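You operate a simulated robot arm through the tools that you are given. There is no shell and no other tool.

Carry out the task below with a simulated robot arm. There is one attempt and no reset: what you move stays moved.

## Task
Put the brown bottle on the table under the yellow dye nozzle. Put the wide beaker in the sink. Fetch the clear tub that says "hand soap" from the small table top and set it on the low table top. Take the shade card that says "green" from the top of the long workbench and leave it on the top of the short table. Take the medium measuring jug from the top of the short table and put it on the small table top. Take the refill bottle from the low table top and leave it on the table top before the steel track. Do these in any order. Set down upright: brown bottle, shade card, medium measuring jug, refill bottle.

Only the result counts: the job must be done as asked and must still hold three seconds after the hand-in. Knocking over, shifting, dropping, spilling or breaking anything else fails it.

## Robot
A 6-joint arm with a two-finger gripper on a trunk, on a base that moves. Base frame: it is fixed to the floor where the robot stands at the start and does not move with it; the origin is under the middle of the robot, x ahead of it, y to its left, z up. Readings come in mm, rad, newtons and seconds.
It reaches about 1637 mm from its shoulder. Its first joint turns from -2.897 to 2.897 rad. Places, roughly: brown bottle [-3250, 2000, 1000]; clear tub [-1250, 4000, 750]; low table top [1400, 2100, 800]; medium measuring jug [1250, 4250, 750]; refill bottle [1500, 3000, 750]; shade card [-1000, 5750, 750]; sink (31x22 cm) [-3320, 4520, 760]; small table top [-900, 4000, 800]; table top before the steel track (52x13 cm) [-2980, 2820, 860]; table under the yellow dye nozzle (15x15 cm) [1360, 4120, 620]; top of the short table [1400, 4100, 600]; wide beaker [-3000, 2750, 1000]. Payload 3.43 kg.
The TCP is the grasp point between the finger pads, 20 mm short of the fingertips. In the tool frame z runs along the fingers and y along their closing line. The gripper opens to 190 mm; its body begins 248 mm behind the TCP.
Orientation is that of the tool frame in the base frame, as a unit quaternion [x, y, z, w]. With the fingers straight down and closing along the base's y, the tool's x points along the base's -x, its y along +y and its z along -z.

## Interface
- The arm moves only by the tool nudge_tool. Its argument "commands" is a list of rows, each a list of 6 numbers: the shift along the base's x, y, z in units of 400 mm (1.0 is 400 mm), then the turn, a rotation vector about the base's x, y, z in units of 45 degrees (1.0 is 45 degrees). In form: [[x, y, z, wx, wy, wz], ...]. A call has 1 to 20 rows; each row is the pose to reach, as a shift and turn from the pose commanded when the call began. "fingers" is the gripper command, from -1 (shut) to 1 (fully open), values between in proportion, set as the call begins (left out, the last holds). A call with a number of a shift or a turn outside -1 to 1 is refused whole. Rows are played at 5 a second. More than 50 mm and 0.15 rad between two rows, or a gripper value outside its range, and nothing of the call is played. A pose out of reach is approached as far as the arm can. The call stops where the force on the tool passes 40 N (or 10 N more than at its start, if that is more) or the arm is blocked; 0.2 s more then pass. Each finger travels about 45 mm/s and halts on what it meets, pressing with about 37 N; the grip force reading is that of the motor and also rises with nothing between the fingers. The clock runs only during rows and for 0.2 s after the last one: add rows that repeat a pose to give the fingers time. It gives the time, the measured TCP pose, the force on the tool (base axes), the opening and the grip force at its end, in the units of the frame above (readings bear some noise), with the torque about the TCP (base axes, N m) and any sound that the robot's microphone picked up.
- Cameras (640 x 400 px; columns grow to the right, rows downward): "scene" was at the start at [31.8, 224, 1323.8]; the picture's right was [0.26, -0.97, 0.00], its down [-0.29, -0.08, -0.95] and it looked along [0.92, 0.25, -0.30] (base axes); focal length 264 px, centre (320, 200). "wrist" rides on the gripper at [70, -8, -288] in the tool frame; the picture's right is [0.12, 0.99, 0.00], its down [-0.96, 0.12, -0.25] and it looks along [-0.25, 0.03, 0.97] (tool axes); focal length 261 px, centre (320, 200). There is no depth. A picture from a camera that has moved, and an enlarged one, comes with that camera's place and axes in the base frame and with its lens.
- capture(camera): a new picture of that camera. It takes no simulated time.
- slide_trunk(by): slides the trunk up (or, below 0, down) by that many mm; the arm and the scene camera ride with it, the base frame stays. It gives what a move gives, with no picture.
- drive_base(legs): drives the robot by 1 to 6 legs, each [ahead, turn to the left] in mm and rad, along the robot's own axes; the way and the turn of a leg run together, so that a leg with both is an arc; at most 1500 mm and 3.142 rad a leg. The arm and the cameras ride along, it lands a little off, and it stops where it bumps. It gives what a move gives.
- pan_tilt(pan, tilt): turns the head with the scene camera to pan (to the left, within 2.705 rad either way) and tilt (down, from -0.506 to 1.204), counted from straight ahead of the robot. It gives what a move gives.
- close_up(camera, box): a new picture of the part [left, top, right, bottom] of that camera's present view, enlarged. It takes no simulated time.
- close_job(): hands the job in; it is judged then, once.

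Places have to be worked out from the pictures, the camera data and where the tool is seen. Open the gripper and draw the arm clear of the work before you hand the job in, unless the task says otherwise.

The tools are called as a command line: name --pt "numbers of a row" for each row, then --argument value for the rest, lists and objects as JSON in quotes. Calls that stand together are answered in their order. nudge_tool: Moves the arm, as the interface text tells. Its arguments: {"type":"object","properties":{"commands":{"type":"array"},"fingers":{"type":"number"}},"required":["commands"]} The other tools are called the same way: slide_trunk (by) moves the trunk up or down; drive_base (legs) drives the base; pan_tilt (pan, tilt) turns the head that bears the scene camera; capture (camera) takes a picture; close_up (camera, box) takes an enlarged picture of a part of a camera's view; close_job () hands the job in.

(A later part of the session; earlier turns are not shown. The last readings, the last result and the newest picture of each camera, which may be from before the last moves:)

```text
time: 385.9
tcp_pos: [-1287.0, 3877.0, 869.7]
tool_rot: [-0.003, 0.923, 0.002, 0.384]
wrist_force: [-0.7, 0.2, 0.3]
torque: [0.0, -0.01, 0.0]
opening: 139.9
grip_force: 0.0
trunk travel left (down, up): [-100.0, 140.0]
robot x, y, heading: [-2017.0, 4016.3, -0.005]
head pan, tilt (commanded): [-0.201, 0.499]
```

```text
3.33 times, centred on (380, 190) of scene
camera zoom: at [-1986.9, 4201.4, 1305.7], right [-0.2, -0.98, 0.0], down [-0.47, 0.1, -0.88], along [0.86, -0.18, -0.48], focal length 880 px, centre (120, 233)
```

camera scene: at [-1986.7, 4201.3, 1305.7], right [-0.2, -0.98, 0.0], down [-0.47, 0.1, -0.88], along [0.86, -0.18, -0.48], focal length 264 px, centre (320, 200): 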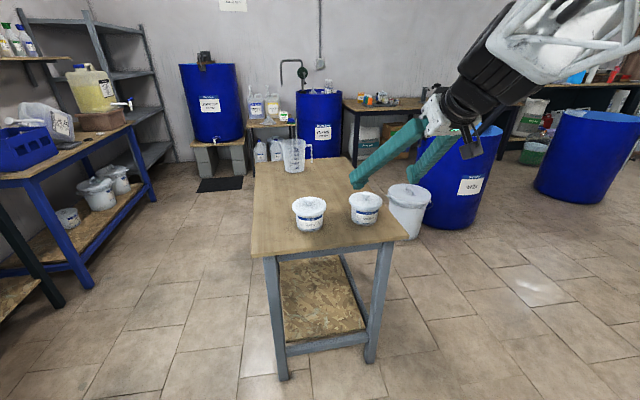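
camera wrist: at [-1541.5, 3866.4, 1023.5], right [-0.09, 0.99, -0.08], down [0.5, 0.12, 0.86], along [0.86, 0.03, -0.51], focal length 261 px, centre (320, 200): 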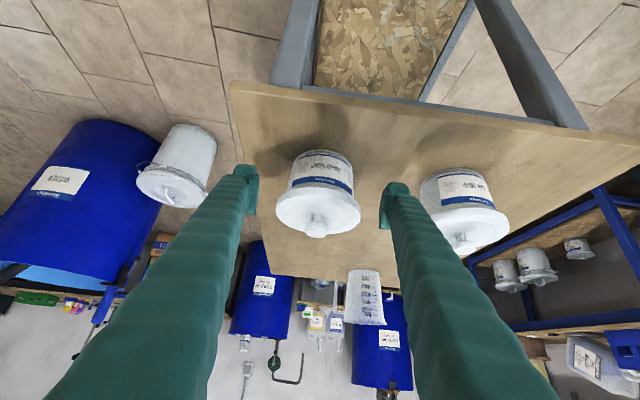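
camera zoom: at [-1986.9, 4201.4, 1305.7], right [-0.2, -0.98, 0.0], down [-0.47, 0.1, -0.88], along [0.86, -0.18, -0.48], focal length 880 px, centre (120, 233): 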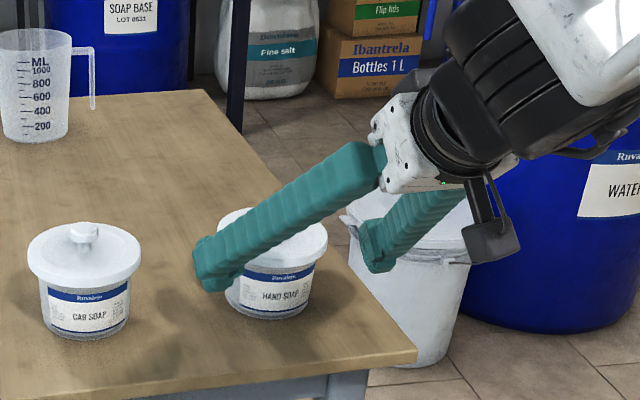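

The lid passes centrally between the fingers. I advance the last stretch around the body.

nudge_tool --pt "0.045 -0.002 -0.045 0 0 0" --pt "0.09 -0.002 -0.09 0 0 0" --pt "0.13 -0.002 -0.13 0 0 0" --pt "0.165 -0.002 -0.168 0 0 0" --pt "0.165 -0.002 -0.168 0 0 0"

capture --camera "wrist"

close_up --camera "scene" --box '[320, 150, 440, 240]'

```text
time: 387.1
tcp_pos: [-1222.3, 3874.4, 803.2]
tool_rot: [-0.002, 0.923, 0.002, 0.384]
wrist_force: [-0.3, -0.1, 0.0]
torque: [-0.01, 0.01, -0.02]
opening: 139.9
grip_force: 0.1
trunk travel left (down, up): [-100.0, 140.0]
robot x, y, heading: [-2017.5, 4021.0, -0.005]
head pan, tilt (commanded): [-0.201, 0.499]
```

```text
taken
camera wrist: at [-1475.8, 3865.5, 956.5], right [-0.09, 0.99, -0.08], down [0.5, 0.12, 0.86], along [0.86, 0.03, -0.51], focal length 261 px, centre (320, 200)
```

wrist: 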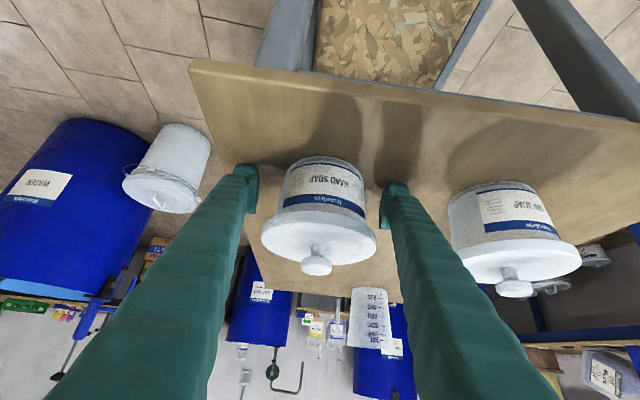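

```text
4.44 times, centred on (380, 195) of scene
camera zoom: at [-1986.9, 4201.3, 1305.7], right [-0.2, -0.98, 0.0], down [-0.47, 0.1, -0.88], along [0.86, -0.18, -0.48], focal length 1173 px, centre (53, 222)
```

zoom: 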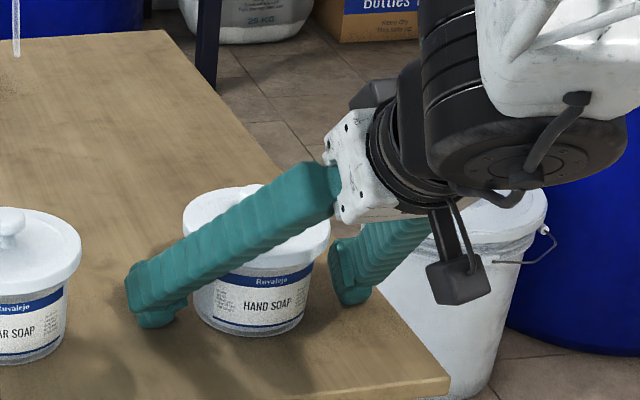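

The fingers straddle the body under the lid. I close.

nudge_tool --pt "0 0 0 0 0 0" --pt "0 0 0 0 0 0" --pt "0 0 0 0 0 0" --pt "0 0 0 0 0 0" --pt "0 0 0 0 0 0" --pt "0 0 0 0 0 0" --pt "0 0 0 0 0 0" --fingers -1

close_up --camera "scene" --box '[320, 150, 440, 240]'

capture --camera "wrist"

```text
time: 388.7
tcp_pos: [-1220.4, 3874.2, 804.8]
tool_rot: [-0.002, 0.923, 0.001, 0.385]
wrist_force: [2.7, -5.6, 21.3]
torque: [-0.19, 0.0, -0.08]
opening: 97.9
grip_force: 37.7
trunk travel left (down, up): [-100.0, 140.0]
robot x, y, heading: [-2016.5, 4018.1, -0.007]
head pan, tilt (commanded): [-0.201, 0.499]
```

```text
4.44 times, centred on (380, 195) of scene
camera zoom: at [-1987.3, 4201.3, 1305.9], right [-0.2, -0.98, 0.0], down [-0.47, 0.1, -0.88], along [0.86, -0.18, -0.48], focal length 1173 px, centre (53, 222)
```

zoom: 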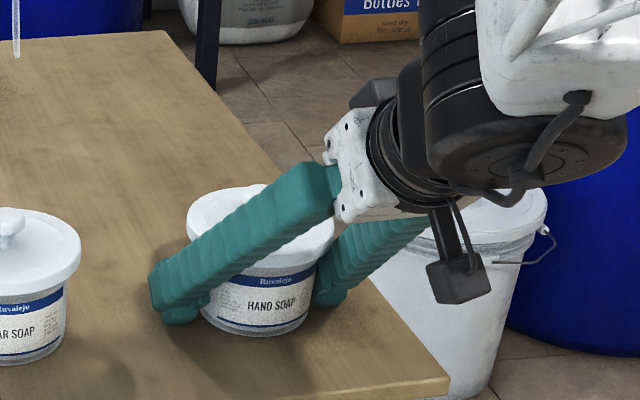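

```text
taken
camera wrist: at [-1476.0, 3865.4, 957.4], right [-0.09, 0.99, -0.08], down [0.5, 0.12, 0.86], along [0.86, 0.03, -0.51], focal length 261 px, centre (320, 200)
```

wrist: 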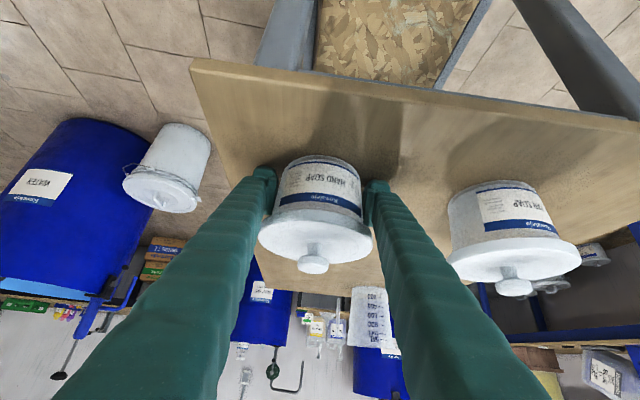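

Gripped at 98 mm; the fingertips are lightly pressing the table. I lift slowly.

nudge_tool --pt "0 0 0.01 0 0 0" --pt "0 0 0.02 0 0 0" --pt "0 0 0.03 0 0 0" --pt "0 0 0.045 0 0 0" --pt "0 0 0.06 0 0 0"

close_up --camera "scene" --box '[320, 150, 440, 240]'

capture --camera "wrist"

```text
time: 389.9
tcp_pos: [-1221.6, 3875.8, 824.8]
tool_rot: [-0.002, 0.923, 0.001, 0.384]
wrist_force: [-0.4, -0.2, -0.9]
torque: [-0.01, 0.04, -0.02]
opening: 97.6
grip_force: 36.7
trunk travel left (down, up): [-100.0, 140.0]
robot x, y, heading: [-2021.6, 4021.6, -0.005]
head pan, tilt (commanded): [-0.201, 0.499]
```

```text
4.44 times, centred on (380, 195) of scene
camera zoom: at [-1986.7, 4201.3, 1305.7], right [-0.2, -0.98, 0.0], down [-0.47, 0.1, -0.88], along [0.86, -0.18, -0.48], focal length 1173 px, centre (53, 222)
```

zoom: 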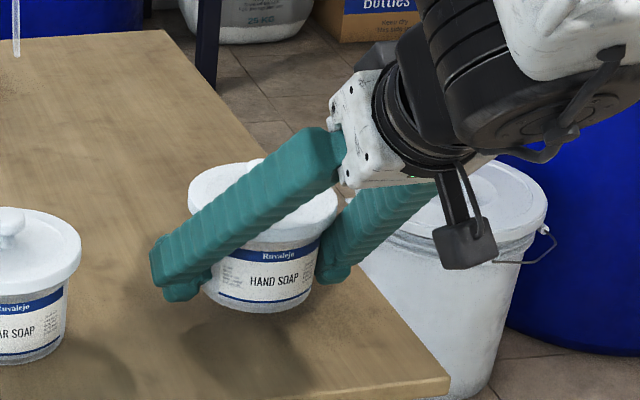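

```text
taken
camera wrist: at [-1476.1, 3865.6, 979.8], right [-0.09, 0.99, -0.08], down [0.5, 0.12, 0.86], along [0.86, 0.03, -0.51], focal length 261 px, centre (320, 200)
```

wrist: 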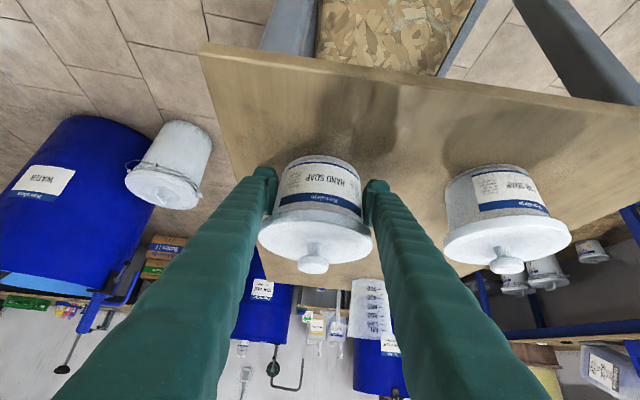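

The tub hangs level. I lift it to travel height and pull it in, clear of the table.

nudge_tool --pt "0 0 0.07 0 0 0" --pt "-0.01 0 0.15 0 0 0" --pt "-0.03 0 0.23 0 0 0" --pt "-0.06 0 0.31 0 0 0" --pt "-0.1 0 0.38 0 0 0" --pt "-0.15 0.01 0.43 0 0 0" --pt "-0.21 0.02 0.46 0 0 0" --pt "-0.27 0.03 0.46 0 0 0"

drive_base --legs '[[-120, 0], [0, -1.16]]'

capture --camera "wrist"

```text
time: 391.7
tcp_pos: [-1328.9, 3886.6, 1010.3]
tool_rot: [-0.002, 0.924, 0.001, 0.383]
wrist_force: [0.1, 0.0, -0.7]
torque: [0.06, 0.0, 0.03]
opening: 97.6
grip_force: 36.5
trunk travel left (down, up): [-100.0, 140.0]
robot x, y, heading: [-2021.0, 4016.3, -0.001]
head pan, tilt (commanded): [-0.201, 0.499]
```

```text
time: 396.0
tcp_pos: [-1983.7, 3335.4, 1010.9]
tool_rot: [0.503, 0.775, -0.209, 0.321]
wrist_force: [0.1, 0.1, -0.4]
torque: [0.03, -0.01, 0.02]
opening: 97.4
grip_force: 36.8
trunk travel left (down, up): [-100.0, 140.0]
robot x, y, heading: [-2136.0, 4020.8, -1.159]
head pan, tilt (commanded): [-0.201, 0.499]
```

```text
taken
camera wrist: at [-2094.6, 3564.6, 1163.6], right [0.87, 0.48, -0.08], down [0.31, -0.41, 0.86], along [0.38, -0.77, -0.51], focal length 261 px, centre (320, 200)
```

wrist: 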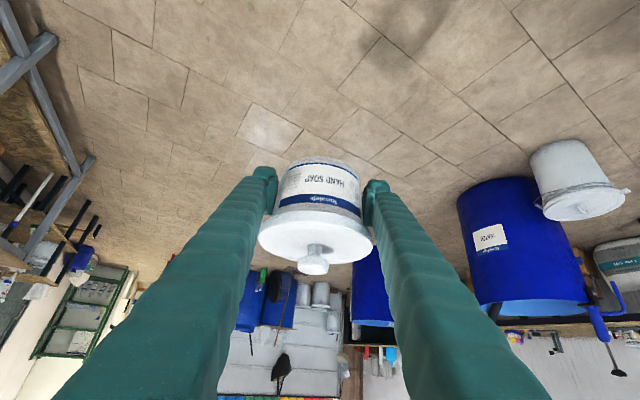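

The tub is held. I drive diagonally across the open floor to about (-1050, 1770) and face east toward the gap between the barrels.

drive_base --legs '[[0, 0.038], [1250, 0], [1245, 0], [0, 1.12]]'

```text
time: 411.5
tcp_pos: [-357.8, 1665.0, 1009.2]
tool_rot: [-0.01, 0.923, 0.004, 0.384]
wrist_force: [0.7, -0.2, -0.9]
torque: [-0.01, -0.03, 0.0]
opening: 97.3
grip_force: 37.0
trunk travel left (down, up): [-100.0, 140.0]
robot x, y, heading: [-1046.4, 1783.1, 0.016]
head pan, tilt (commanded): [-0.201, 0.499]
```

Lined up at y≈1783. I drive east through the gap and look at the low table.

drive_base --legs '[[1480, -0.02]]'

pan_tilt --pan 0.5 --tilt 0.5

capture --camera "scene"

capture --camera "wrist"

```text
time: 418.8
tcp_pos: [1119.0, 1663.0, 1009.7]
tool_rot: [-0.005, 0.923, 0.002, 0.384]
wrist_force: [-0.2, 0.3, 0.1]
torque: [0.01, -0.01, -0.03]
opening: 97.3
grip_force: 36.9
trunk travel left (down, up): [-100.0, 140.0]
robot x, y, heading: [426.9, 1798.1, 0.001]
head pan, tilt (commanded): [-0.201, 0.499]
```

```text
time: 419.9
tcp_pos: [1118.3, 1665.2, 1010.9]
tool_rot: [-0.004, 0.923, 0.002, 0.384]
wrist_force: [0.1, -0.2, -1.2]
torque: [-0.01, 0.03, -0.01]
opening: 97.2
grip_force: 37.2
trunk travel left (down, up): [-100.0, 140.0]
robot x, y, heading: [432.0, 1795.3, 0.0]
head pan, tilt (commanded): [0.499, 0.499]
```

```text
taken
camera scene: at [451.0, 2038.3, 1305.7], right [0.48, -0.88, 0.0], down [-0.42, -0.23, -0.88], along [0.77, 0.42, -0.48], focal length 264 px, centre (320, 200)
```

scene: 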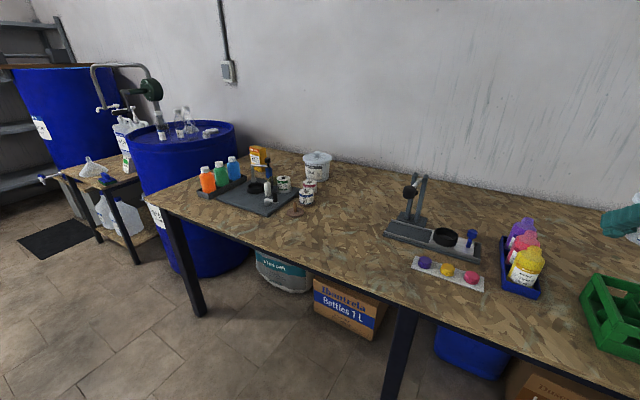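

```text
taken
camera wrist: at [864.3, 1654.4, 1163.6], right [-0.09, 0.99, -0.08], down [0.5, 0.12, 0.86], along [0.86, 0.04, -0.51], focal length 261 px, centre (320, 200)
```

wrist: 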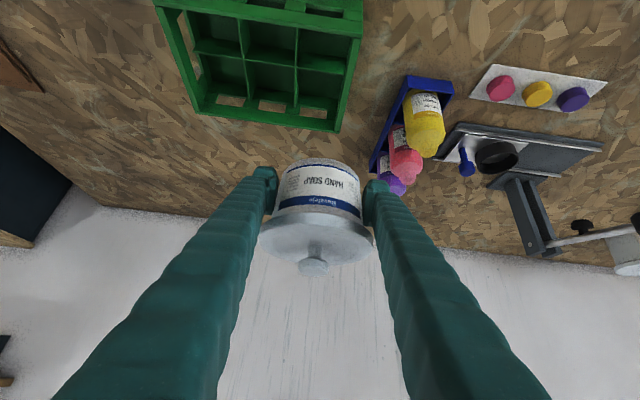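

The free patch on the low table is around (1180, 2360), between the knob plate and the blue-handled press. I turn the robot 45° left to face it.

drive_base --legs '[[0, 0.786]]'

capture --camera "wrist"

pan_tilt --pan 0.0 --tilt 0.5

capture --camera "scene"

```text
time: 422.5
tcp_pos: [1004.8, 2195.5, 1011.8]
tool_rot: [-0.361, 0.85, 0.151, 0.352]
wrist_force: [0.1, 0.6, -1.3]
torque: [0.0, 0.03, 0.01]
opening: 97.1
grip_force: 37.1
trunk travel left (down, up): [-100.0, 140.0]
robot x, y, heading: [431.6, 1796.2, 0.797]
head pan, tilt (commanded): [0.499, 0.499]
```

```text
taken
camera wrist: at [834.4, 2007.0, 1163.6], right [-0.77, 0.63, -0.08], down [0.27, 0.44, 0.86], along [0.58, 0.64, -0.51], focal length 261 px, centre (320, 200)
```

wrist: 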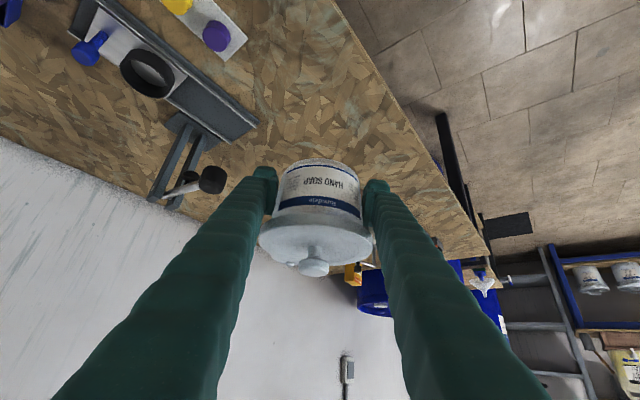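

```text
time: 423.4
tcp_pos: [1005.3, 2194.2, 1010.7]
tool_rot: [-0.362, 0.849, 0.151, 0.353]
wrist_force: [0.1, 0.2, -0.3]
torque: [0.0, -0.02, 0.0]
opening: 96.8
grip_force: 36.9
trunk travel left (down, up): [-100.0, 140.0]
robot x, y, heading: [431.5, 1792.6, 0.789]
head pan, tilt (commanded): [0.0, 0.499]
```

```text
taken
camera scene: at [311.2, 1957.6, 1305.7], right [0.71, -0.7, 0.0], down [-0.34, -0.34, -0.88], along [0.62, 0.63, -0.48], focal length 264 px, centre (320, 200)
```

scene: 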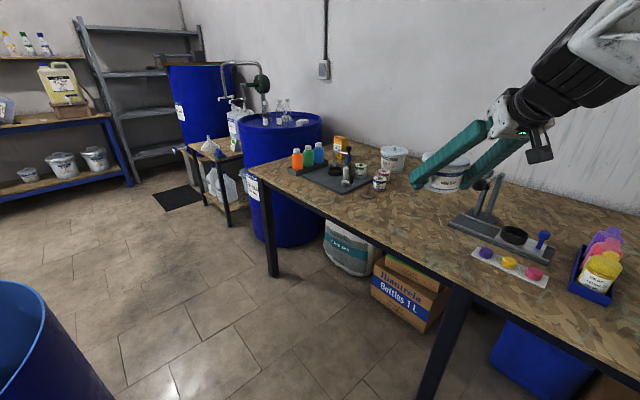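

I extend the tub over the free patch, then lower it.

nudge_tool --pt "0.07 0.066 0 0 0 0" --pt "0.14 0.132 0 0 0 0" --pt "0.21 0.198 0 0 0 0" --pt "0.28 0.264 0 0 0 0" --pt "0.35 0.33 0 0 0 0" --pt "0.437 0.412 0 0 0 0" --pt "0.437 0.412 -0.08 0 0 0" --pt "0.437 0.412 -0.16 0 0 0" --pt "0.437 0.412 -0.24 0 0 0" --pt "0.437 0.412 -0.32 0 0 0"

capture --camera "wrist"

close_up --camera "scene" --box '[320, 90, 540, 260]'

```text
time: 425.6
tcp_pos: [1179.2, 2359.0, 883.3]
tool_rot: [-0.36, 0.85, 0.15, 0.354]
wrist_force: [-0.1, 0.0, 0.5]
torque: [0.02, -0.01, -0.02]
opening: 97.4
grip_force: 36.5
trunk travel left (down, up): [-100.0, 140.0]
robot x, y, heading: [430.9, 1794.2, 0.795]
head pan, tilt (commanded): [0.0, 0.499]
```

```text
taken
camera wrist: at [1008.4, 2171.9, 1035.8], right [-0.77, 0.63, -0.08], down [0.27, 0.44, 0.86], along [0.58, 0.64, -0.51], focal length 261 px, centre (320, 200)
```

wrist: 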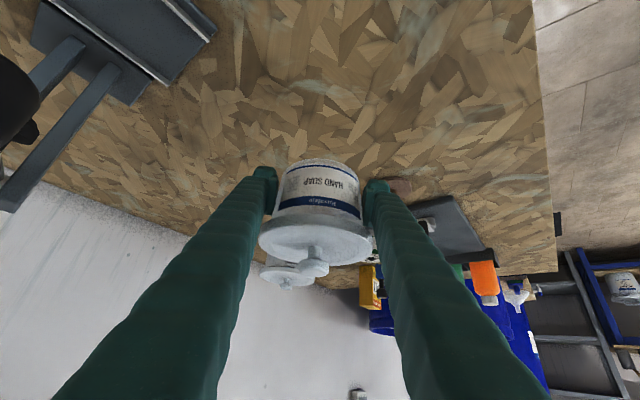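

```text
2.35 times, centred on (430, 175) of scene
camera zoom: at [311.0, 1957.4, 1305.8], right [0.71, -0.7, 0.0], down [-0.34, -0.34, -0.88], along [0.62, 0.63, -0.48], focal length 621 px, centre (61, 259)
```

zoom: 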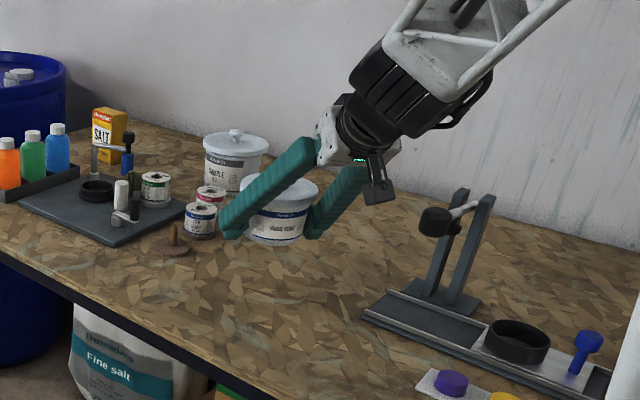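

The tub is over bare board. I lower to about z≈822, then feel for contact.

nudge_tool --pt "0 0 -0.05 0 0 0" --pt "0 0 -0.1 0 0 0" --pt "0 0 -0.15 0 0 0"

nudge_tool --pt "0 0 -0.008 0 0 0" --pt "0 0 -0.016 0 0 0"

nudge_tool --pt "0 0 -0.007 0 0 0" --pt "0 0 -0.014 0 0 0"

```text
time: 426.4
tcp_pos: [1180.2, 2359.3, 821.7]
tool_rot: [-0.36, 0.85, 0.15, 0.354]
wrist_force: [-0.9, 0.4, -0.7]
torque: [0.02, -0.01, -0.02]
opening: 96.8
grip_force: 37.0
trunk travel left (down, up): [-100.0, 140.0]
robot x, y, heading: [431.5, 1797.3, 0.8]
head pan, tilt (commanded): [0.0, 0.499]
```

```text
time: 427.0
tcp_pos: [1181.1, 2360.2, 814.7]
tool_rot: [-0.361, 0.85, 0.15, 0.353]
wrist_force: [0.3, -0.1, -0.6]
torque: [0.0, 0.04, 0.05]
opening: 97.1
grip_force: 36.4
trunk travel left (down, up): [-100.0, 140.0]
robot x, y, heading: [428.0, 1791.7, 0.796]
head pan, tilt (commanded): [0.0, 0.499]
```

```text
time: 427.6
tcp_pos: [1179.5, 2360.2, 809.6]
tool_rot: [-0.361, 0.85, 0.15, 0.353]
wrist_force: [0.2, -0.2, -0.6]
torque: [0.02, 0.01, -0.03]
opening: 97.1
grip_force: 37.2
trunk travel left (down, up): [-100.0, 140.0]
robot x, y, heading: [430.4, 1797.8, 0.795]
head pan, tilt (commanded): [0.0, 0.499]
```

No contact yet; I continue down in small steps.

nudge_tool --pt "0 0 -0.007 0 0 0" --pt "0 0 -0.014 0 0 0"

nudge_tool --pt "0 0 -0.006 0 0 0" --pt "0 0 -0.012 0 0 0"

close_up --camera "scene" --box '[360, 140, 460, 220]'

```text
time: 428.2
tcp_pos: [1180.5, 2359.6, 804.6]
tool_rot: [-0.361, 0.85, 0.15, 0.353]
wrist_force: [0.2, -0.9, -0.3]
torque: [0.0, -0.01, -0.02]
opening: 97.0
grip_force: 36.7
trunk travel left (down, up): [-100.0, 140.0]
robot x, y, heading: [429.8, 1800.7, 0.793]
head pan, tilt (commanded): [0.0, 0.499]
```

```text
time: 428.8
tcp_pos: [1179.9, 2359.7, 799.3]
tool_rot: [-0.361, 0.85, 0.151, 0.353]
wrist_force: [-0.9, -0.2, -1.1]
torque: [0.01, 0.03, 0.01]
opening: 96.9
grip_force: 36.8
trunk travel left (down, up): [-100.0, 140.0]
robot x, y, heading: [431.6, 1793.4, 0.795]
head pan, tilt (commanded): [0.0, 0.499]
```

```text
5.00 times, centred on (410, 180) of scene
camera zoom: at [311.3, 1957.5, 1305.7], right [0.71, -0.7, 0.0], down [-0.34, -0.34, -0.88], along [0.62, 0.63, -0.48], focal length 1319 px, centre (-130, 300)
```

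zoom: 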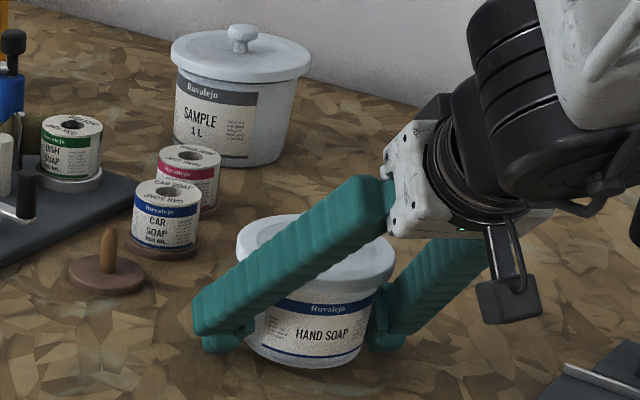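

Very near the board. A few more small steps.

nudge_tool --pt "0 0 -0.006 0 0 0" --pt "0 0 -0.012 0 0 0"

nudge_tool --pt "0 0 -0.006 0 0 0" --pt "0 0 -0.012 0 0 0"

nudge_tool --pt "0 0 -0.006 0 0 0" --pt "0 0 -0.012 0 0 0"

```text
time: 429.4
tcp_pos: [1180.1, 2360.3, 795.9]
tool_rot: [-0.361, 0.85, 0.15, 0.353]
wrist_force: [-0.5, -0.2, -0.4]
torque: [0.02, -0.03, 0.01]
opening: 97.0
grip_force: 36.6
trunk travel left (down, up): [-100.0, 140.0]
robot x, y, heading: [432.4, 1796.6, 0.795]
head pan, tilt (commanded): [0.0, 0.499]
```

```text
time: 430.0
tcp_pos: [1179.2, 2360.4, 794.6]
tool_rot: [-0.361, 0.849, 0.151, 0.355]
wrist_force: [-4.0, -0.2, 31.1]
torque: [-0.05, 0.27, -0.39]
opening: 97.1
grip_force: 37.1
trunk travel left (down, up): [-100.0, 140.0]
robot x, y, heading: [432.9, 1796.5, 0.792]
head pan, tilt (commanded): [0.0, 0.499]
```

```text
time: 430.4
tcp_pos: [1180.8, 2360.8, 793.8]
tool_rot: [-0.36, 0.849, 0.151, 0.357]
wrist_force: [-1.5, -0.4, 17.0]
torque: [0.02, 0.09, -0.28]
opening: 97.1
grip_force: 37.4
trunk travel left (down, up): [-100.0, 140.0]
robot x, y, heading: [429.8, 1794.3, 0.796]
head pan, tilt (commanded): [0.0, 0.499]
stopped in row 1: the force on the tool passed its limit at 45 N (the readings are from after the stop); the commanded pose is now the measured one
```

Contact. I ease off 1 mm and open the fingers.

nudge_tool --pt "0 0 0.003 0 0 0" --pt "0 0 0.003 0 0 0"

nudge_tool --pt "0 0 0 0 0 0" --pt "0 0 0 0 0 0" --pt "0 0 0 0 0 0" --pt "0 0 0 0 0 0" --pt "0 0 0 0 0 0" --fingers 0.474

capture --camera "wrist"

close_up --camera "scene" --box '[360, 140, 460, 220]'

```text
time: 430.9
tcp_pos: [1182.3, 2360.2, 793.9]
tool_rot: [-0.36, 0.849, 0.15, 0.356]
wrist_force: [5.9, 5.0, 17.4]
torque: [0.14, 0.01, -0.02]
opening: 96.9
grip_force: 37.1
trunk travel left (down, up): [-100.0, 140.0]
robot x, y, heading: [426.0, 1793.3, 0.794]
head pan, tilt (commanded): [0.0, 0.499]
```

```text
time: 432.1
tcp_pos: [1179.8, 2361.6, 793.3]
tool_rot: [-0.361, 0.849, 0.151, 0.354]
wrist_force: [0.4, 0.1, -1.3]
torque: [0.01, 0.0, 0.04]
opening: 140.2
grip_force: 0.2
trunk travel left (down, up): [-100.0, 140.0]
robot x, y, heading: [426.9, 1795.6, 0.796]
head pan, tilt (commanded): [0.0, 0.499]
```

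```text
taken
camera wrist: at [1009.7, 2172.3, 945.3], right [-0.77, 0.63, -0.08], down [0.26, 0.44, 0.86], along [0.58, 0.64, -0.51], focal length 261 px, centre (320, 200)
```

wrist: 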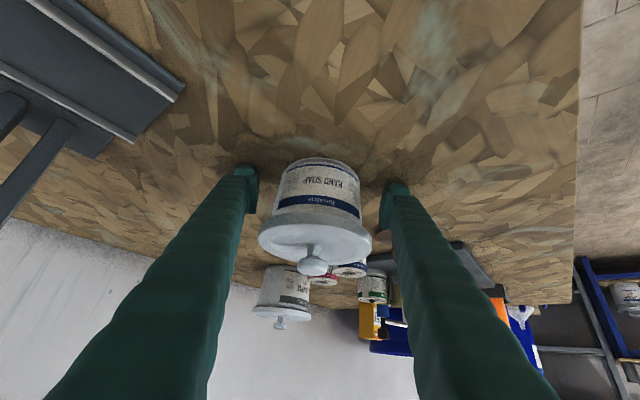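

```text
5.00 times, centred on (410, 180) of scene
camera zoom: at [311.3, 1957.5, 1305.6], right [0.71, -0.7, 0.0], down [-0.34, -0.34, -0.88], along [0.62, 0.63, -0.48], focal length 1319 px, centre (-130, 300)
```

zoom: 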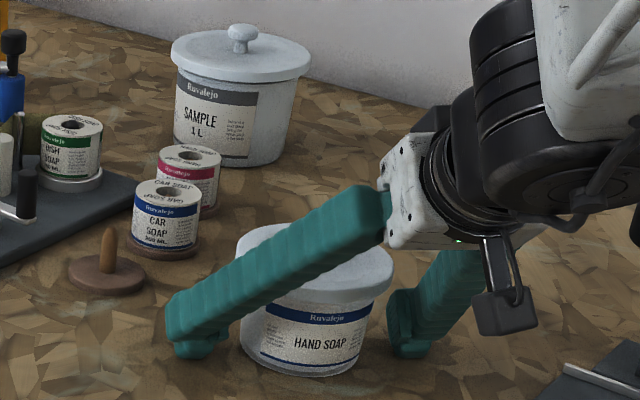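

The tub stands level, released. I withdraw back along the tool axis.

nudge_tool --pt "-0.025 -0.026 0.036 0 0 0" --pt "-0.07 -0.073 0.1 0 0 0" --pt "-0.12 -0.125 0.171 0 0 0" --pt "-0.17 -0.177 0.243 0 0 0" --pt "-0.22 -0.229 0.314 0 0 0" --pt "-0.27 -0.281 0.385 0 0 0" --pt "-0.32 -0.333 0.457 0 0 0"

capture --camera "scene"

close_up --camera "scene" --box '[330, 120, 490, 240]'

```text
time: 433.8
tcp_pos: [1052.8, 2227.7, 975.0]
tool_rot: [-0.361, 0.849, 0.151, 0.355]
wrist_force: [-0.1, 1.0, 0.2]
torque: [0.0, 0.03, 0.03]
opening: 139.7
grip_force: 0.1
trunk travel left (down, up): [-100.0, 140.0]
robot x, y, heading: [428.9, 1797.1, 0.795]
head pan, tilt (commanded): [0.0, 0.499]
```

```text
taken
camera scene: at [311.7, 1957.8, 1305.7], right [0.71, -0.7, 0.0], down [-0.34, -0.34, -0.88], along [0.62, 0.63, -0.48], focal length 264 px, centre (320, 200)
```

scene: 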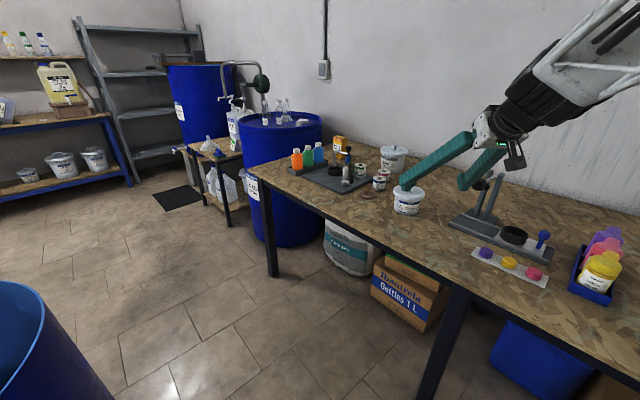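

```text
3.33 times, centred on (410, 180) of scene
camera zoom: at [311.7, 1957.8, 1305.7], right [0.71, -0.7, 0.0], down [-0.34, -0.34, -0.88], along [0.62, 0.63, -0.48], focal length 880 px, centre (20, 267)
```

zoom: 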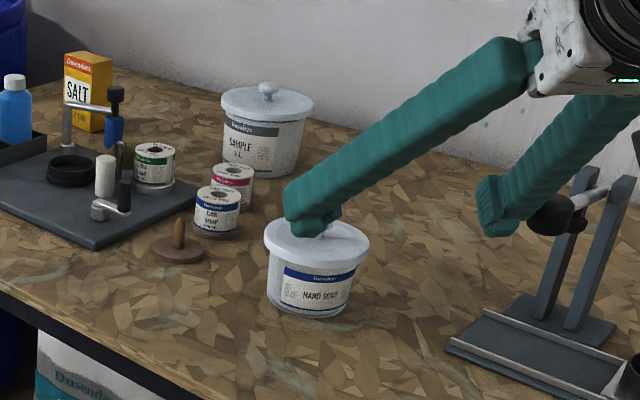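

The hand-soap tub is on the low table. Last is the brown bottle; I raise and pull the arm in, then turn right (away from barrel 2's pump) to face west.

nudge_tool --pt "-0.03 -0.03 0.08 0 0 0" --pt "-0.07 -0.07 0.16 0 0 0" --pt "-0.14 -0.14 0.23 0 0 0" --pt "-0.21 -0.21 0.3 0 0 0" --pt "-0.28 -0.28 0.36 0 0 0" --pt "-0.36 -0.36 0.4 0 0 0"

drive_base --legs '[[0, -1.97], [0, -1.966]]'

```text
time: 435.3
tcp_pos: [877.8, 2152.5, 1124.5]
tool_rot: [-0.424, 0.824, 0.179, 0.33]
wrist_force: [0.3, -0.7, 0.4]
torque: [0.0, 0.01, 0.03]
opening: 140.1
grip_force: 0.2
trunk travel left (down, up): [-100.0, 140.0]
robot x, y, heading: [427.1, 1794.4, 0.793]
head pan, tilt (commanded): [0.0, 0.499]
stopped in row 6: the arm was blocked; the commanded pose is now the measured one
```

```text
time: 445.6
tcp_pos: [-137.5, 1871.5, 1124.8]
tool_rot: [0.924, 0.066, -0.374, 0.035]
wrist_force: [-0.7, 0.6, -0.5]
torque: [0.04, -0.01, 0.02]
opening: 140.1
grip_force: 0.1
trunk travel left (down, up): [-100.0, 140.0]
robot x, y, heading: [429.2, 1793.1, 3.126]
head pan, tilt (commanded): [0.0, 0.499]
```

Facing west at (429, 1793). I drive through the gap and on toward the west bench.

drive_base --legs '[[1450, 0], [0, -0.22], [1165, 0], [0, 0.235]]'

pan_tilt --pan 0.0 --tilt 0.45

capture --camera "scene"

capture --camera "wrist"

```text
time: 460.1
tcp_pos: [-2724.5, 2149.8, 1125.4]
tool_rot: [0.923, 0.077, -0.375, 0.04]
wrist_force: [-0.9, -0.3, -1.0]
torque: [0.02, -0.02, 0.0]
opening: 140.3
grip_force: 0.1
trunk travel left (down, up): [-100.0, 140.0]
robot x, y, heading: [-2154.1, 2088.3, -3.133]
head pan, tilt (commanded): [0.0, 0.499]
```

```text
time: 460.7
tcp_pos: [-2725.9, 2149.4, 1123.9]
tool_rot: [0.923, 0.077, -0.374, 0.041]
wrist_force: [0.3, -0.8, -0.5]
torque: [-0.04, 0.03, -0.01]
opening: 139.8
grip_force: 0.0
trunk travel left (down, up): [-100.0, 140.0]
robot x, y, heading: [-2155.4, 2085.3, -3.133]
head pan, tilt (commanded): [0.0, 0.45]
```

```text
taken
camera scene: at [-2183.5, 1899.8, 1310.1], right [0.12, 0.99, 0.0], down [0.43, -0.05, -0.9], along [-0.89, 0.11, -0.44], focal length 264 px, centre (320, 200)
```

scene: 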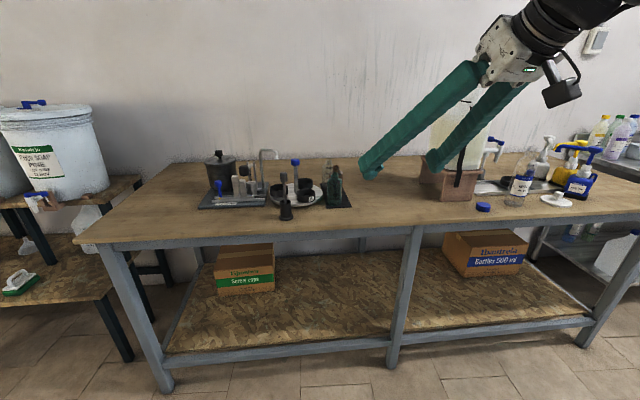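

```text
taken
camera wrist: at [-2481.2, 2203.2, 1281.3], right [0.26, -0.96, -0.07], down [-0.49, -0.19, 0.85], along [-0.83, -0.19, -0.52], focal length 261 px, centre (320, 200)
```

wrist: 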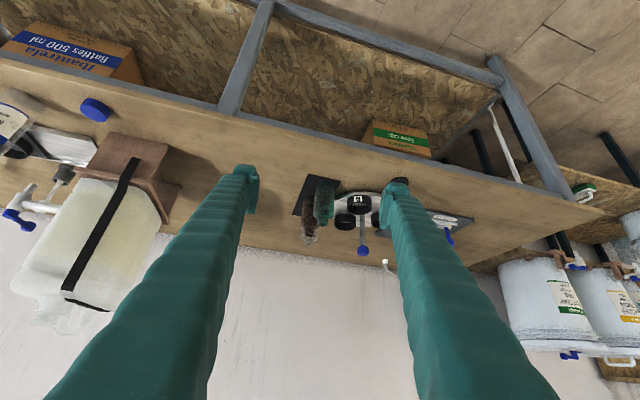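

I zoom both cameras on the three small bottles.

close_up --camera "scene" --box '[250, 140, 370, 220]'

close_up --camera "wrist" --box '[270, 150, 410, 270]'

```text
5.00 times, centred on (310, 180) of scene
camera zoom: at [-2183.5, 1899.8, 1310.1], right [0.12, 0.99, 0.0], down [0.43, -0.05, -0.9], along [-0.89, 0.11, -0.44], focal length 1319 px, centre (370, 300)
```

zoom: 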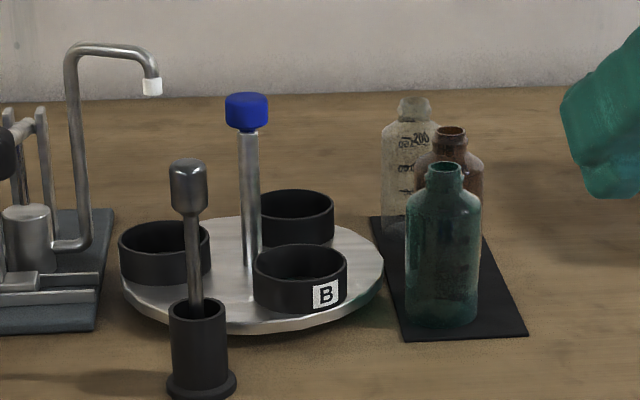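

```text
3.33 times, centred on (340, 210) of wrist
camera zoom: at [-2481.2, 2203.2, 1281.3], right [0.26, -0.96, -0.07], down [-0.49, -0.19, 0.85], along [-0.83, -0.19, -0.52], focal length 869 px, centre (253, 167)
```

zoom: 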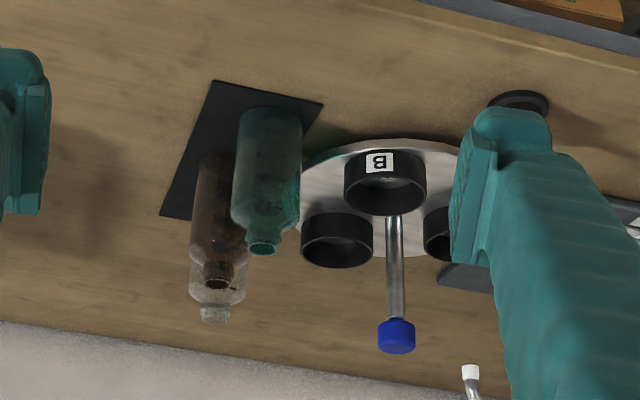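

Brown bottle centre ≈ (-3125, 2078), about 54 mm wide, z 866–986, with the green one straight in front and the clear one behind. I'll approach over the green bottle along their common line, pitched 60°, so the fingers straddle both; first I yaw and pitch the tool and narrow the opening to 80 mm.

nudge_tool --pt "0 0 0 0 0 -0.12" --pt "0 0 0 0 0 -0.24" --pt "0 0 0 0 0 -0.36" --pt "0 0 0 0 0 -0.48" --pt "0 0 0 0 0 -0.564" --pt "0 0 0 0 0 -0.564" --fingers -0.158

nudge_tool --pt "0 0 0 -0.026 -0.1 0" --pt "0 0 0 -0.052 -0.2 0" --pt "0 0 0 -0.079 -0.308 0" --pt "0 0 0 -0.079 -0.308 0"

```text
time: 462.1
tcp_pos: [-2724.2, 2149.6, 1124.9]
tool_rot: [0.918, -0.128, -0.374, -0.043]
wrist_force: [-0.7, -1.0, 0.5]
torque: [-0.03, -0.01, 0.03]
opening: 80.1
grip_force: 0.1
trunk travel left (down, up): [-100.0, 140.0]
robot x, y, heading: [-2158.0, 2086.2, -3.135]
head pan, tilt (commanded): [0.0, 0.45]
```

```text
time: 463.1
tcp_pos: [-2724.9, 2149.0, 1125.4]
tool_rot: [0.957, -0.133, -0.257, -0.03]
wrist_force: [0.6, 0.5, 0.0]
torque: [0.02, -0.01, 0.01]
opening: 80.0
grip_force: 0.0
trunk travel left (down, up): [-100.0, 140.0]
robot x, y, heading: [-2155.3, 2087.2, -3.134]
head pan, tilt (commanded): [0.0, 0.45]
```

Orientation is right: pointing (−0.48, 0.13, −0.87). I move above the green bottle to the start of the approach line.

nudge_tool --pt "-0.1 -0.03 0 0 0 0" --pt "-0.2 -0.06 0 0 0 0" --pt "-0.3 -0.09 0 0 0 0" --pt "-0.4 -0.12 0 0 0 0" --pt "-0.5 -0.15 -0.02 0 0 0" --pt "-0.6 -0.18 -0.06 0 0 0" --pt "-0.7 -0.2 -0.1 0 0 0" --pt "-0.77 -0.215 -0.14 0 0 0" --pt "-0.8175 -0.225 -0.175 0 0 0" --pt "-0.8175 -0.225 -0.175 0 0 0"

capture --camera "wrist"

close_up --camera "scene" --box '[250, 110, 400, 220]'

close_up --camera "wrist" --box '[240, 130, 400, 250]'

```text
time: 465.3
tcp_pos: [-3050.4, 2059.2, 1055.1]
tool_rot: [0.957, -0.134, -0.257, -0.03]
wrist_force: [0.5, 0.6, -0.5]
torque: [0.03, -0.02, 0.01]
opening: 80.1
grip_force: 0.0
trunk travel left (down, up): [-100.0, 140.0]
robot x, y, heading: [-2152.8, 2086.9, -3.13]
head pan, tilt (commanded): [0.0, 0.45]
```

```text
taken
camera wrist: at [-2852.2, 2014.6, 1269.2], right [-0.17, -0.98, -0.05], down [-0.71, 0.09, 0.69], along [-0.68, 0.15, -0.72], focal length 261 px, centre (320, 200)
```

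wrist: 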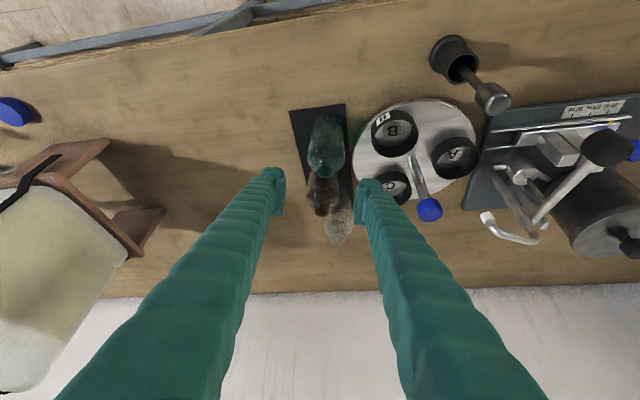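

```text
3.64 times, centred on (325, 165) of scene
camera zoom: at [-2184.3, 1888.1, 1310.1], right [-0.01, 1.0, 0.0], down [0.44, 0.0, -0.9], along [-0.9, -0.01, -0.44], focal length 960 px, centre (302, 327)
```

zoom: 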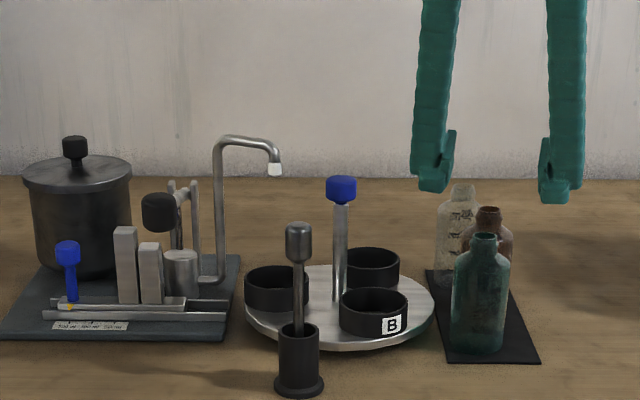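

```text
3.33 times, centred on (320, 190) of wrist
camera zoom: at [-2852.2, 2014.6, 1269.2], right [-0.17, -0.98, -0.05], down [-0.71, 0.09, 0.69], along [-0.68, 0.15, -0.72], focal length 869 px, centre (320, 233)
```

zoom: 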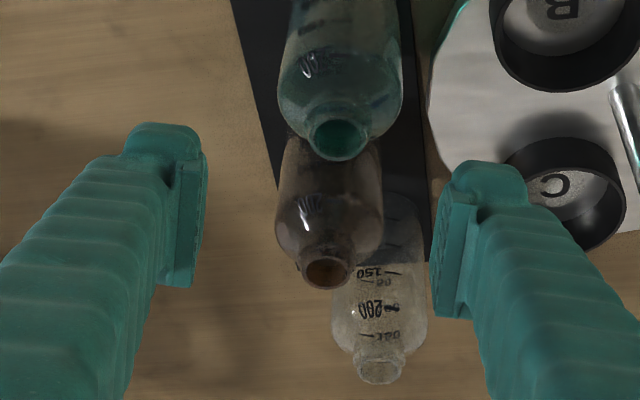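

Combining the views, the brown bottle is at about (-3143, 2075) with the bottles 80 mm apart. I correct the line by 20 mm and advance most of the way.

nudge_tool --pt "-0.05 -0.008 0 0 0 0" --pt "-0.086 0.001 -0.065 0 0 0" --pt "-0.122 0.01 -0.13 0 0 0" --pt "-0.159 0.02 -0.195 0 0 0" --pt "-0.159 0.02 -0.195 0 0 0"

close_up --camera "wrist" --box '[220, 100, 420, 260]'

close_up --camera "scene" --box '[290, 120, 400, 210]'

```text
time: 466.5
tcp_pos: [-3114.5, 2069.0, 974.8]
tool_rot: [0.957, -0.133, -0.256, -0.03]
wrist_force: [0.3, 0.2, -0.2]
torque: [0.06, 0.01, 0.02]
opening: 80.2
grip_force: 0.0
trunk travel left (down, up): [-100.0, 140.0]
robot x, y, heading: [-2158.0, 2083.7, -3.135]
head pan, tilt (commanded): [0.0, 0.45]
```

```text
2.50 times, centred on (320, 180) of wrist
camera zoom: at [-2916.1, 2023.5, 1190.6], right [-0.17, -0.98, -0.05], down [-0.71, 0.09, 0.69], along [-0.68, 0.15, -0.72], focal length 652 px, centre (320, 250)
```

zoom: 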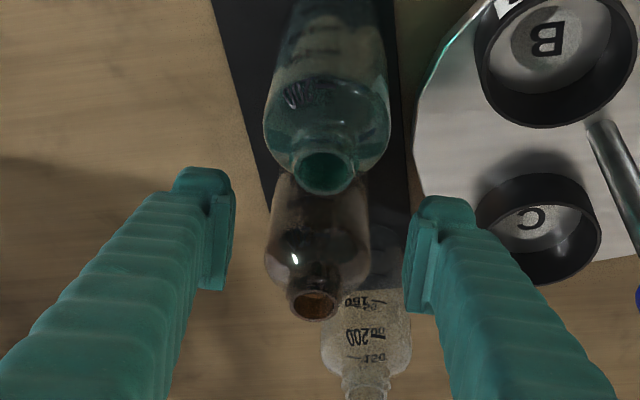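

```text
4.44 times, centred on (345, 165) of scene
camera zoom: at [-2184.2, 1888.1, 1310.1], right [-0.01, 1.0, 0.0], down [0.44, 0.0, -0.9], along [-0.9, -0.01, -0.44], focal length 1173 px, centre (209, 356)
```

zoom: 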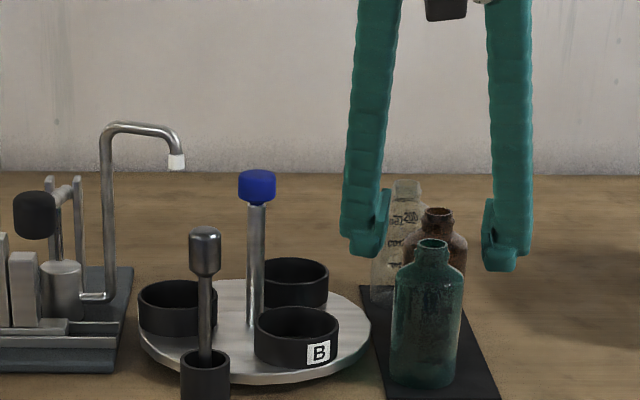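

Centred: the mouth again computes to (-3142, 2074). I advance the last 57 mm.

nudge_tool --pt "-0.024 0.005 -0.042 0 0 0" --pt "-0.048 0.01 -0.084 0 0 0" --pt "-0.071 0.015 -0.125 0 0 0" --pt "-0.071 0.015 -0.125 0 0 0"

close_up --camera "wrist" --box '[220, 100, 420, 260]'

close_up --camera "scene" --box '[290, 120, 400, 210]'

```text
time: 467.5
tcp_pos: [-3143.9, 2074.4, 925.8]
tool_rot: [0.957, -0.133, -0.256, -0.03]
wrist_force: [-0.1, -0.1, 1.0]
torque: [0.0, 0.02, 0.02]
opening: 80.1
grip_force: 0.0
trunk travel left (down, up): [-100.0, 140.0]
robot x, y, heading: [-2153.0, 2083.8, -3.132]
head pan, tilt (commanded): [0.0, 0.45]
```

```text
2.50 times, centred on (320, 180) of wrist
camera zoom: at [-2945.0, 2028.9, 1140.8], right [-0.17, -0.98, -0.05], down [-0.71, 0.09, 0.69], along [-0.68, 0.15, -0.72], focal length 652 px, centre (320, 250)
```

zoom: 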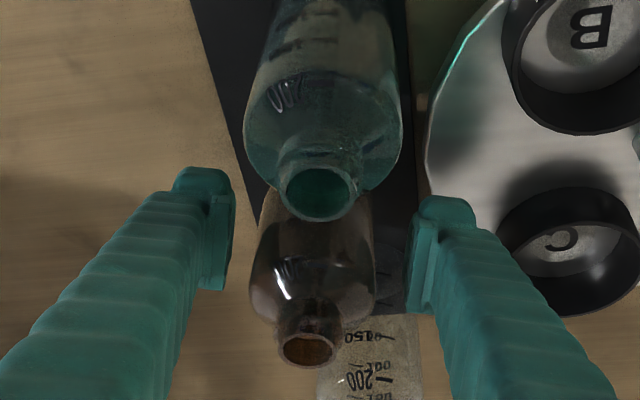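

```text
4.44 times, centred on (345, 165) of scene
camera zoom: at [-2184.2, 1888.1, 1310.1], right [-0.01, 1.0, 0.0], down [0.44, 0.0, -0.9], along [-0.9, -0.01, -0.44], focal length 1173 px, centre (209, 356)
```

zoom: 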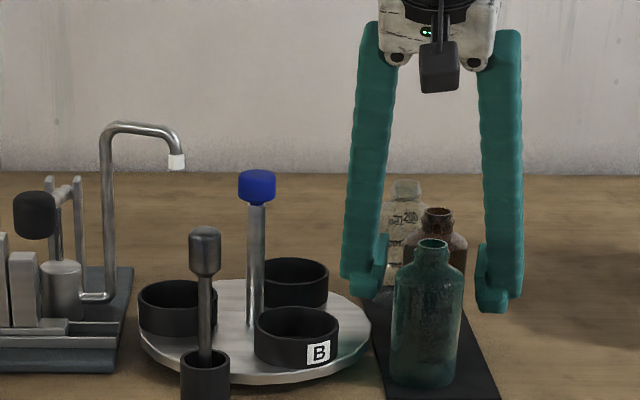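

The fingers straddle the brown bottle. I nudge 3.5 mm in +y to centre it and close.

nudge_tool --pt "0.001 0.009 0 0 0 0" --pt "0.001 0.009 0 0 0 0"

nudge_tool --pt "0 0 0 0 0 0" --pt "0 0 0 0 0 0" --pt "0 0 0 0 0 0" --pt "0 0 0 0 0 0" --pt "0 0 0 0 0 0" --pt "0 0 0 0 0 0" --fingers -1

close_up --camera "wrist" --box '[220, 100, 420, 260]'

```text
time: 468.1
tcp_pos: [-3143.0, 2076.9, 926.6]
tool_rot: [0.957, -0.133, -0.257, -0.031]
wrist_force: [-0.4, 0.5, 0.4]
torque: [0.01, -0.02, -0.01]
opening: 79.7
grip_force: 0.1
trunk travel left (down, up): [-100.0, 140.0]
robot x, y, heading: [-2155.7, 2085.1, -3.132]
head pan, tilt (commanded): [0.0, 0.45]
```

```text
time: 469.5
tcp_pos: [-3143.2, 2077.9, 927.5]
tool_rot: [0.957, -0.133, -0.257, -0.03]
wrist_force: [0.0, 0.1, 0.8]
torque: [0.02, -0.02, -0.05]
opening: 53.3
grip_force: 36.5
trunk travel left (down, up): [-100.0, 140.0]
robot x, y, heading: [-2157.0, 2086.9, -3.133]
head pan, tilt (commanded): [0.0, 0.45]
```

```text
2.50 times, centred on (320, 180) of wrist
camera zoom: at [-2944.7, 2032.2, 1141.1], right [-0.17, -0.98, -0.05], down [-0.71, 0.09, 0.69], along [-0.68, 0.15, -0.72], focal length 652 px, centre (320, 250)
```

zoom: 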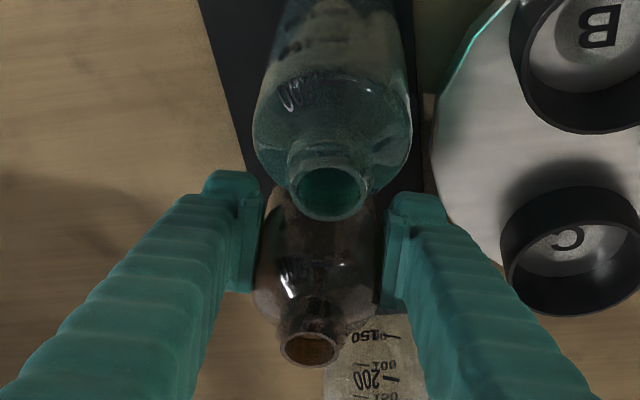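

Gripped at 53 mm. I lift straight up.

nudge_tool --pt "0 0 0.02 0 0 0" --pt "0 0 0.05 0 0 0" --pt "0 0 0.1 0 0 0" --pt "0 0 0.16 0 0 0" --pt "0 0 0.23 0 0 0" --pt "0 0 0.3 0 0 0" --pt "0 0 0.36 0 0 0" --pt "0 0 0.36 0 0 0"

close_up --camera "scene" --box '[290, 90, 420, 210]'

capture --camera "wrist"

```text
time: 471.3
tcp_pos: [-3143.1, 2077.2, 1070.7]
tool_rot: [0.957, -0.132, -0.257, -0.03]
wrist_force: [0.2, 1.1, -0.5]
torque: [0.0, -0.04, 0.0]
opening: 53.1
grip_force: 37.1
trunk travel left (down, up): [-100.0, 140.0]
robot x, y, heading: [-2151.5, 2087.8, -3.134]
head pan, tilt (commanded): [0.0, 0.45]
```

```text
3.33 times, centred on (355, 150) of scene
camera zoom: at [-2184.3, 1888.1, 1310.2], right [-0.01, 1.0, 0.0], down [0.44, 0.0, -0.9], along [-0.9, -0.01, -0.44], focal length 880 px, centre (203, 367)
```

zoom: 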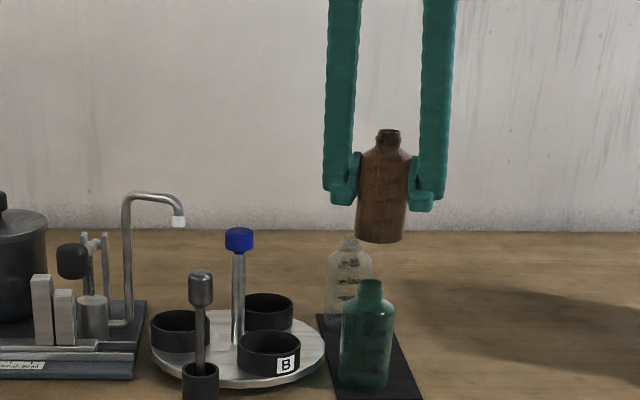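

```text
taken
camera wrist: at [-2944.5, 2032.1, 1285.1], right [-0.17, -0.98, -0.05], down [-0.71, 0.09, 0.69], along [-0.68, 0.15, -0.72], focal length 261 px, centre (320, 200)
```

wrist: 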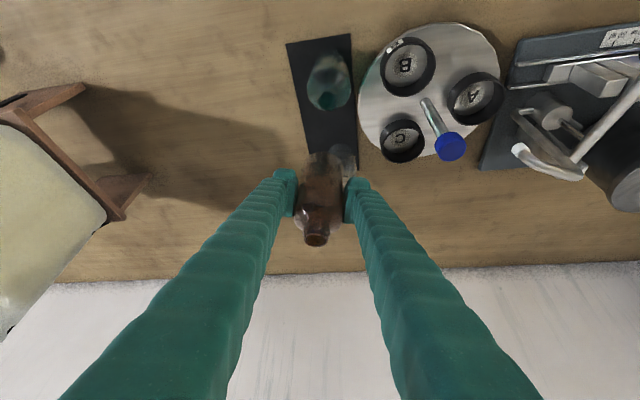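

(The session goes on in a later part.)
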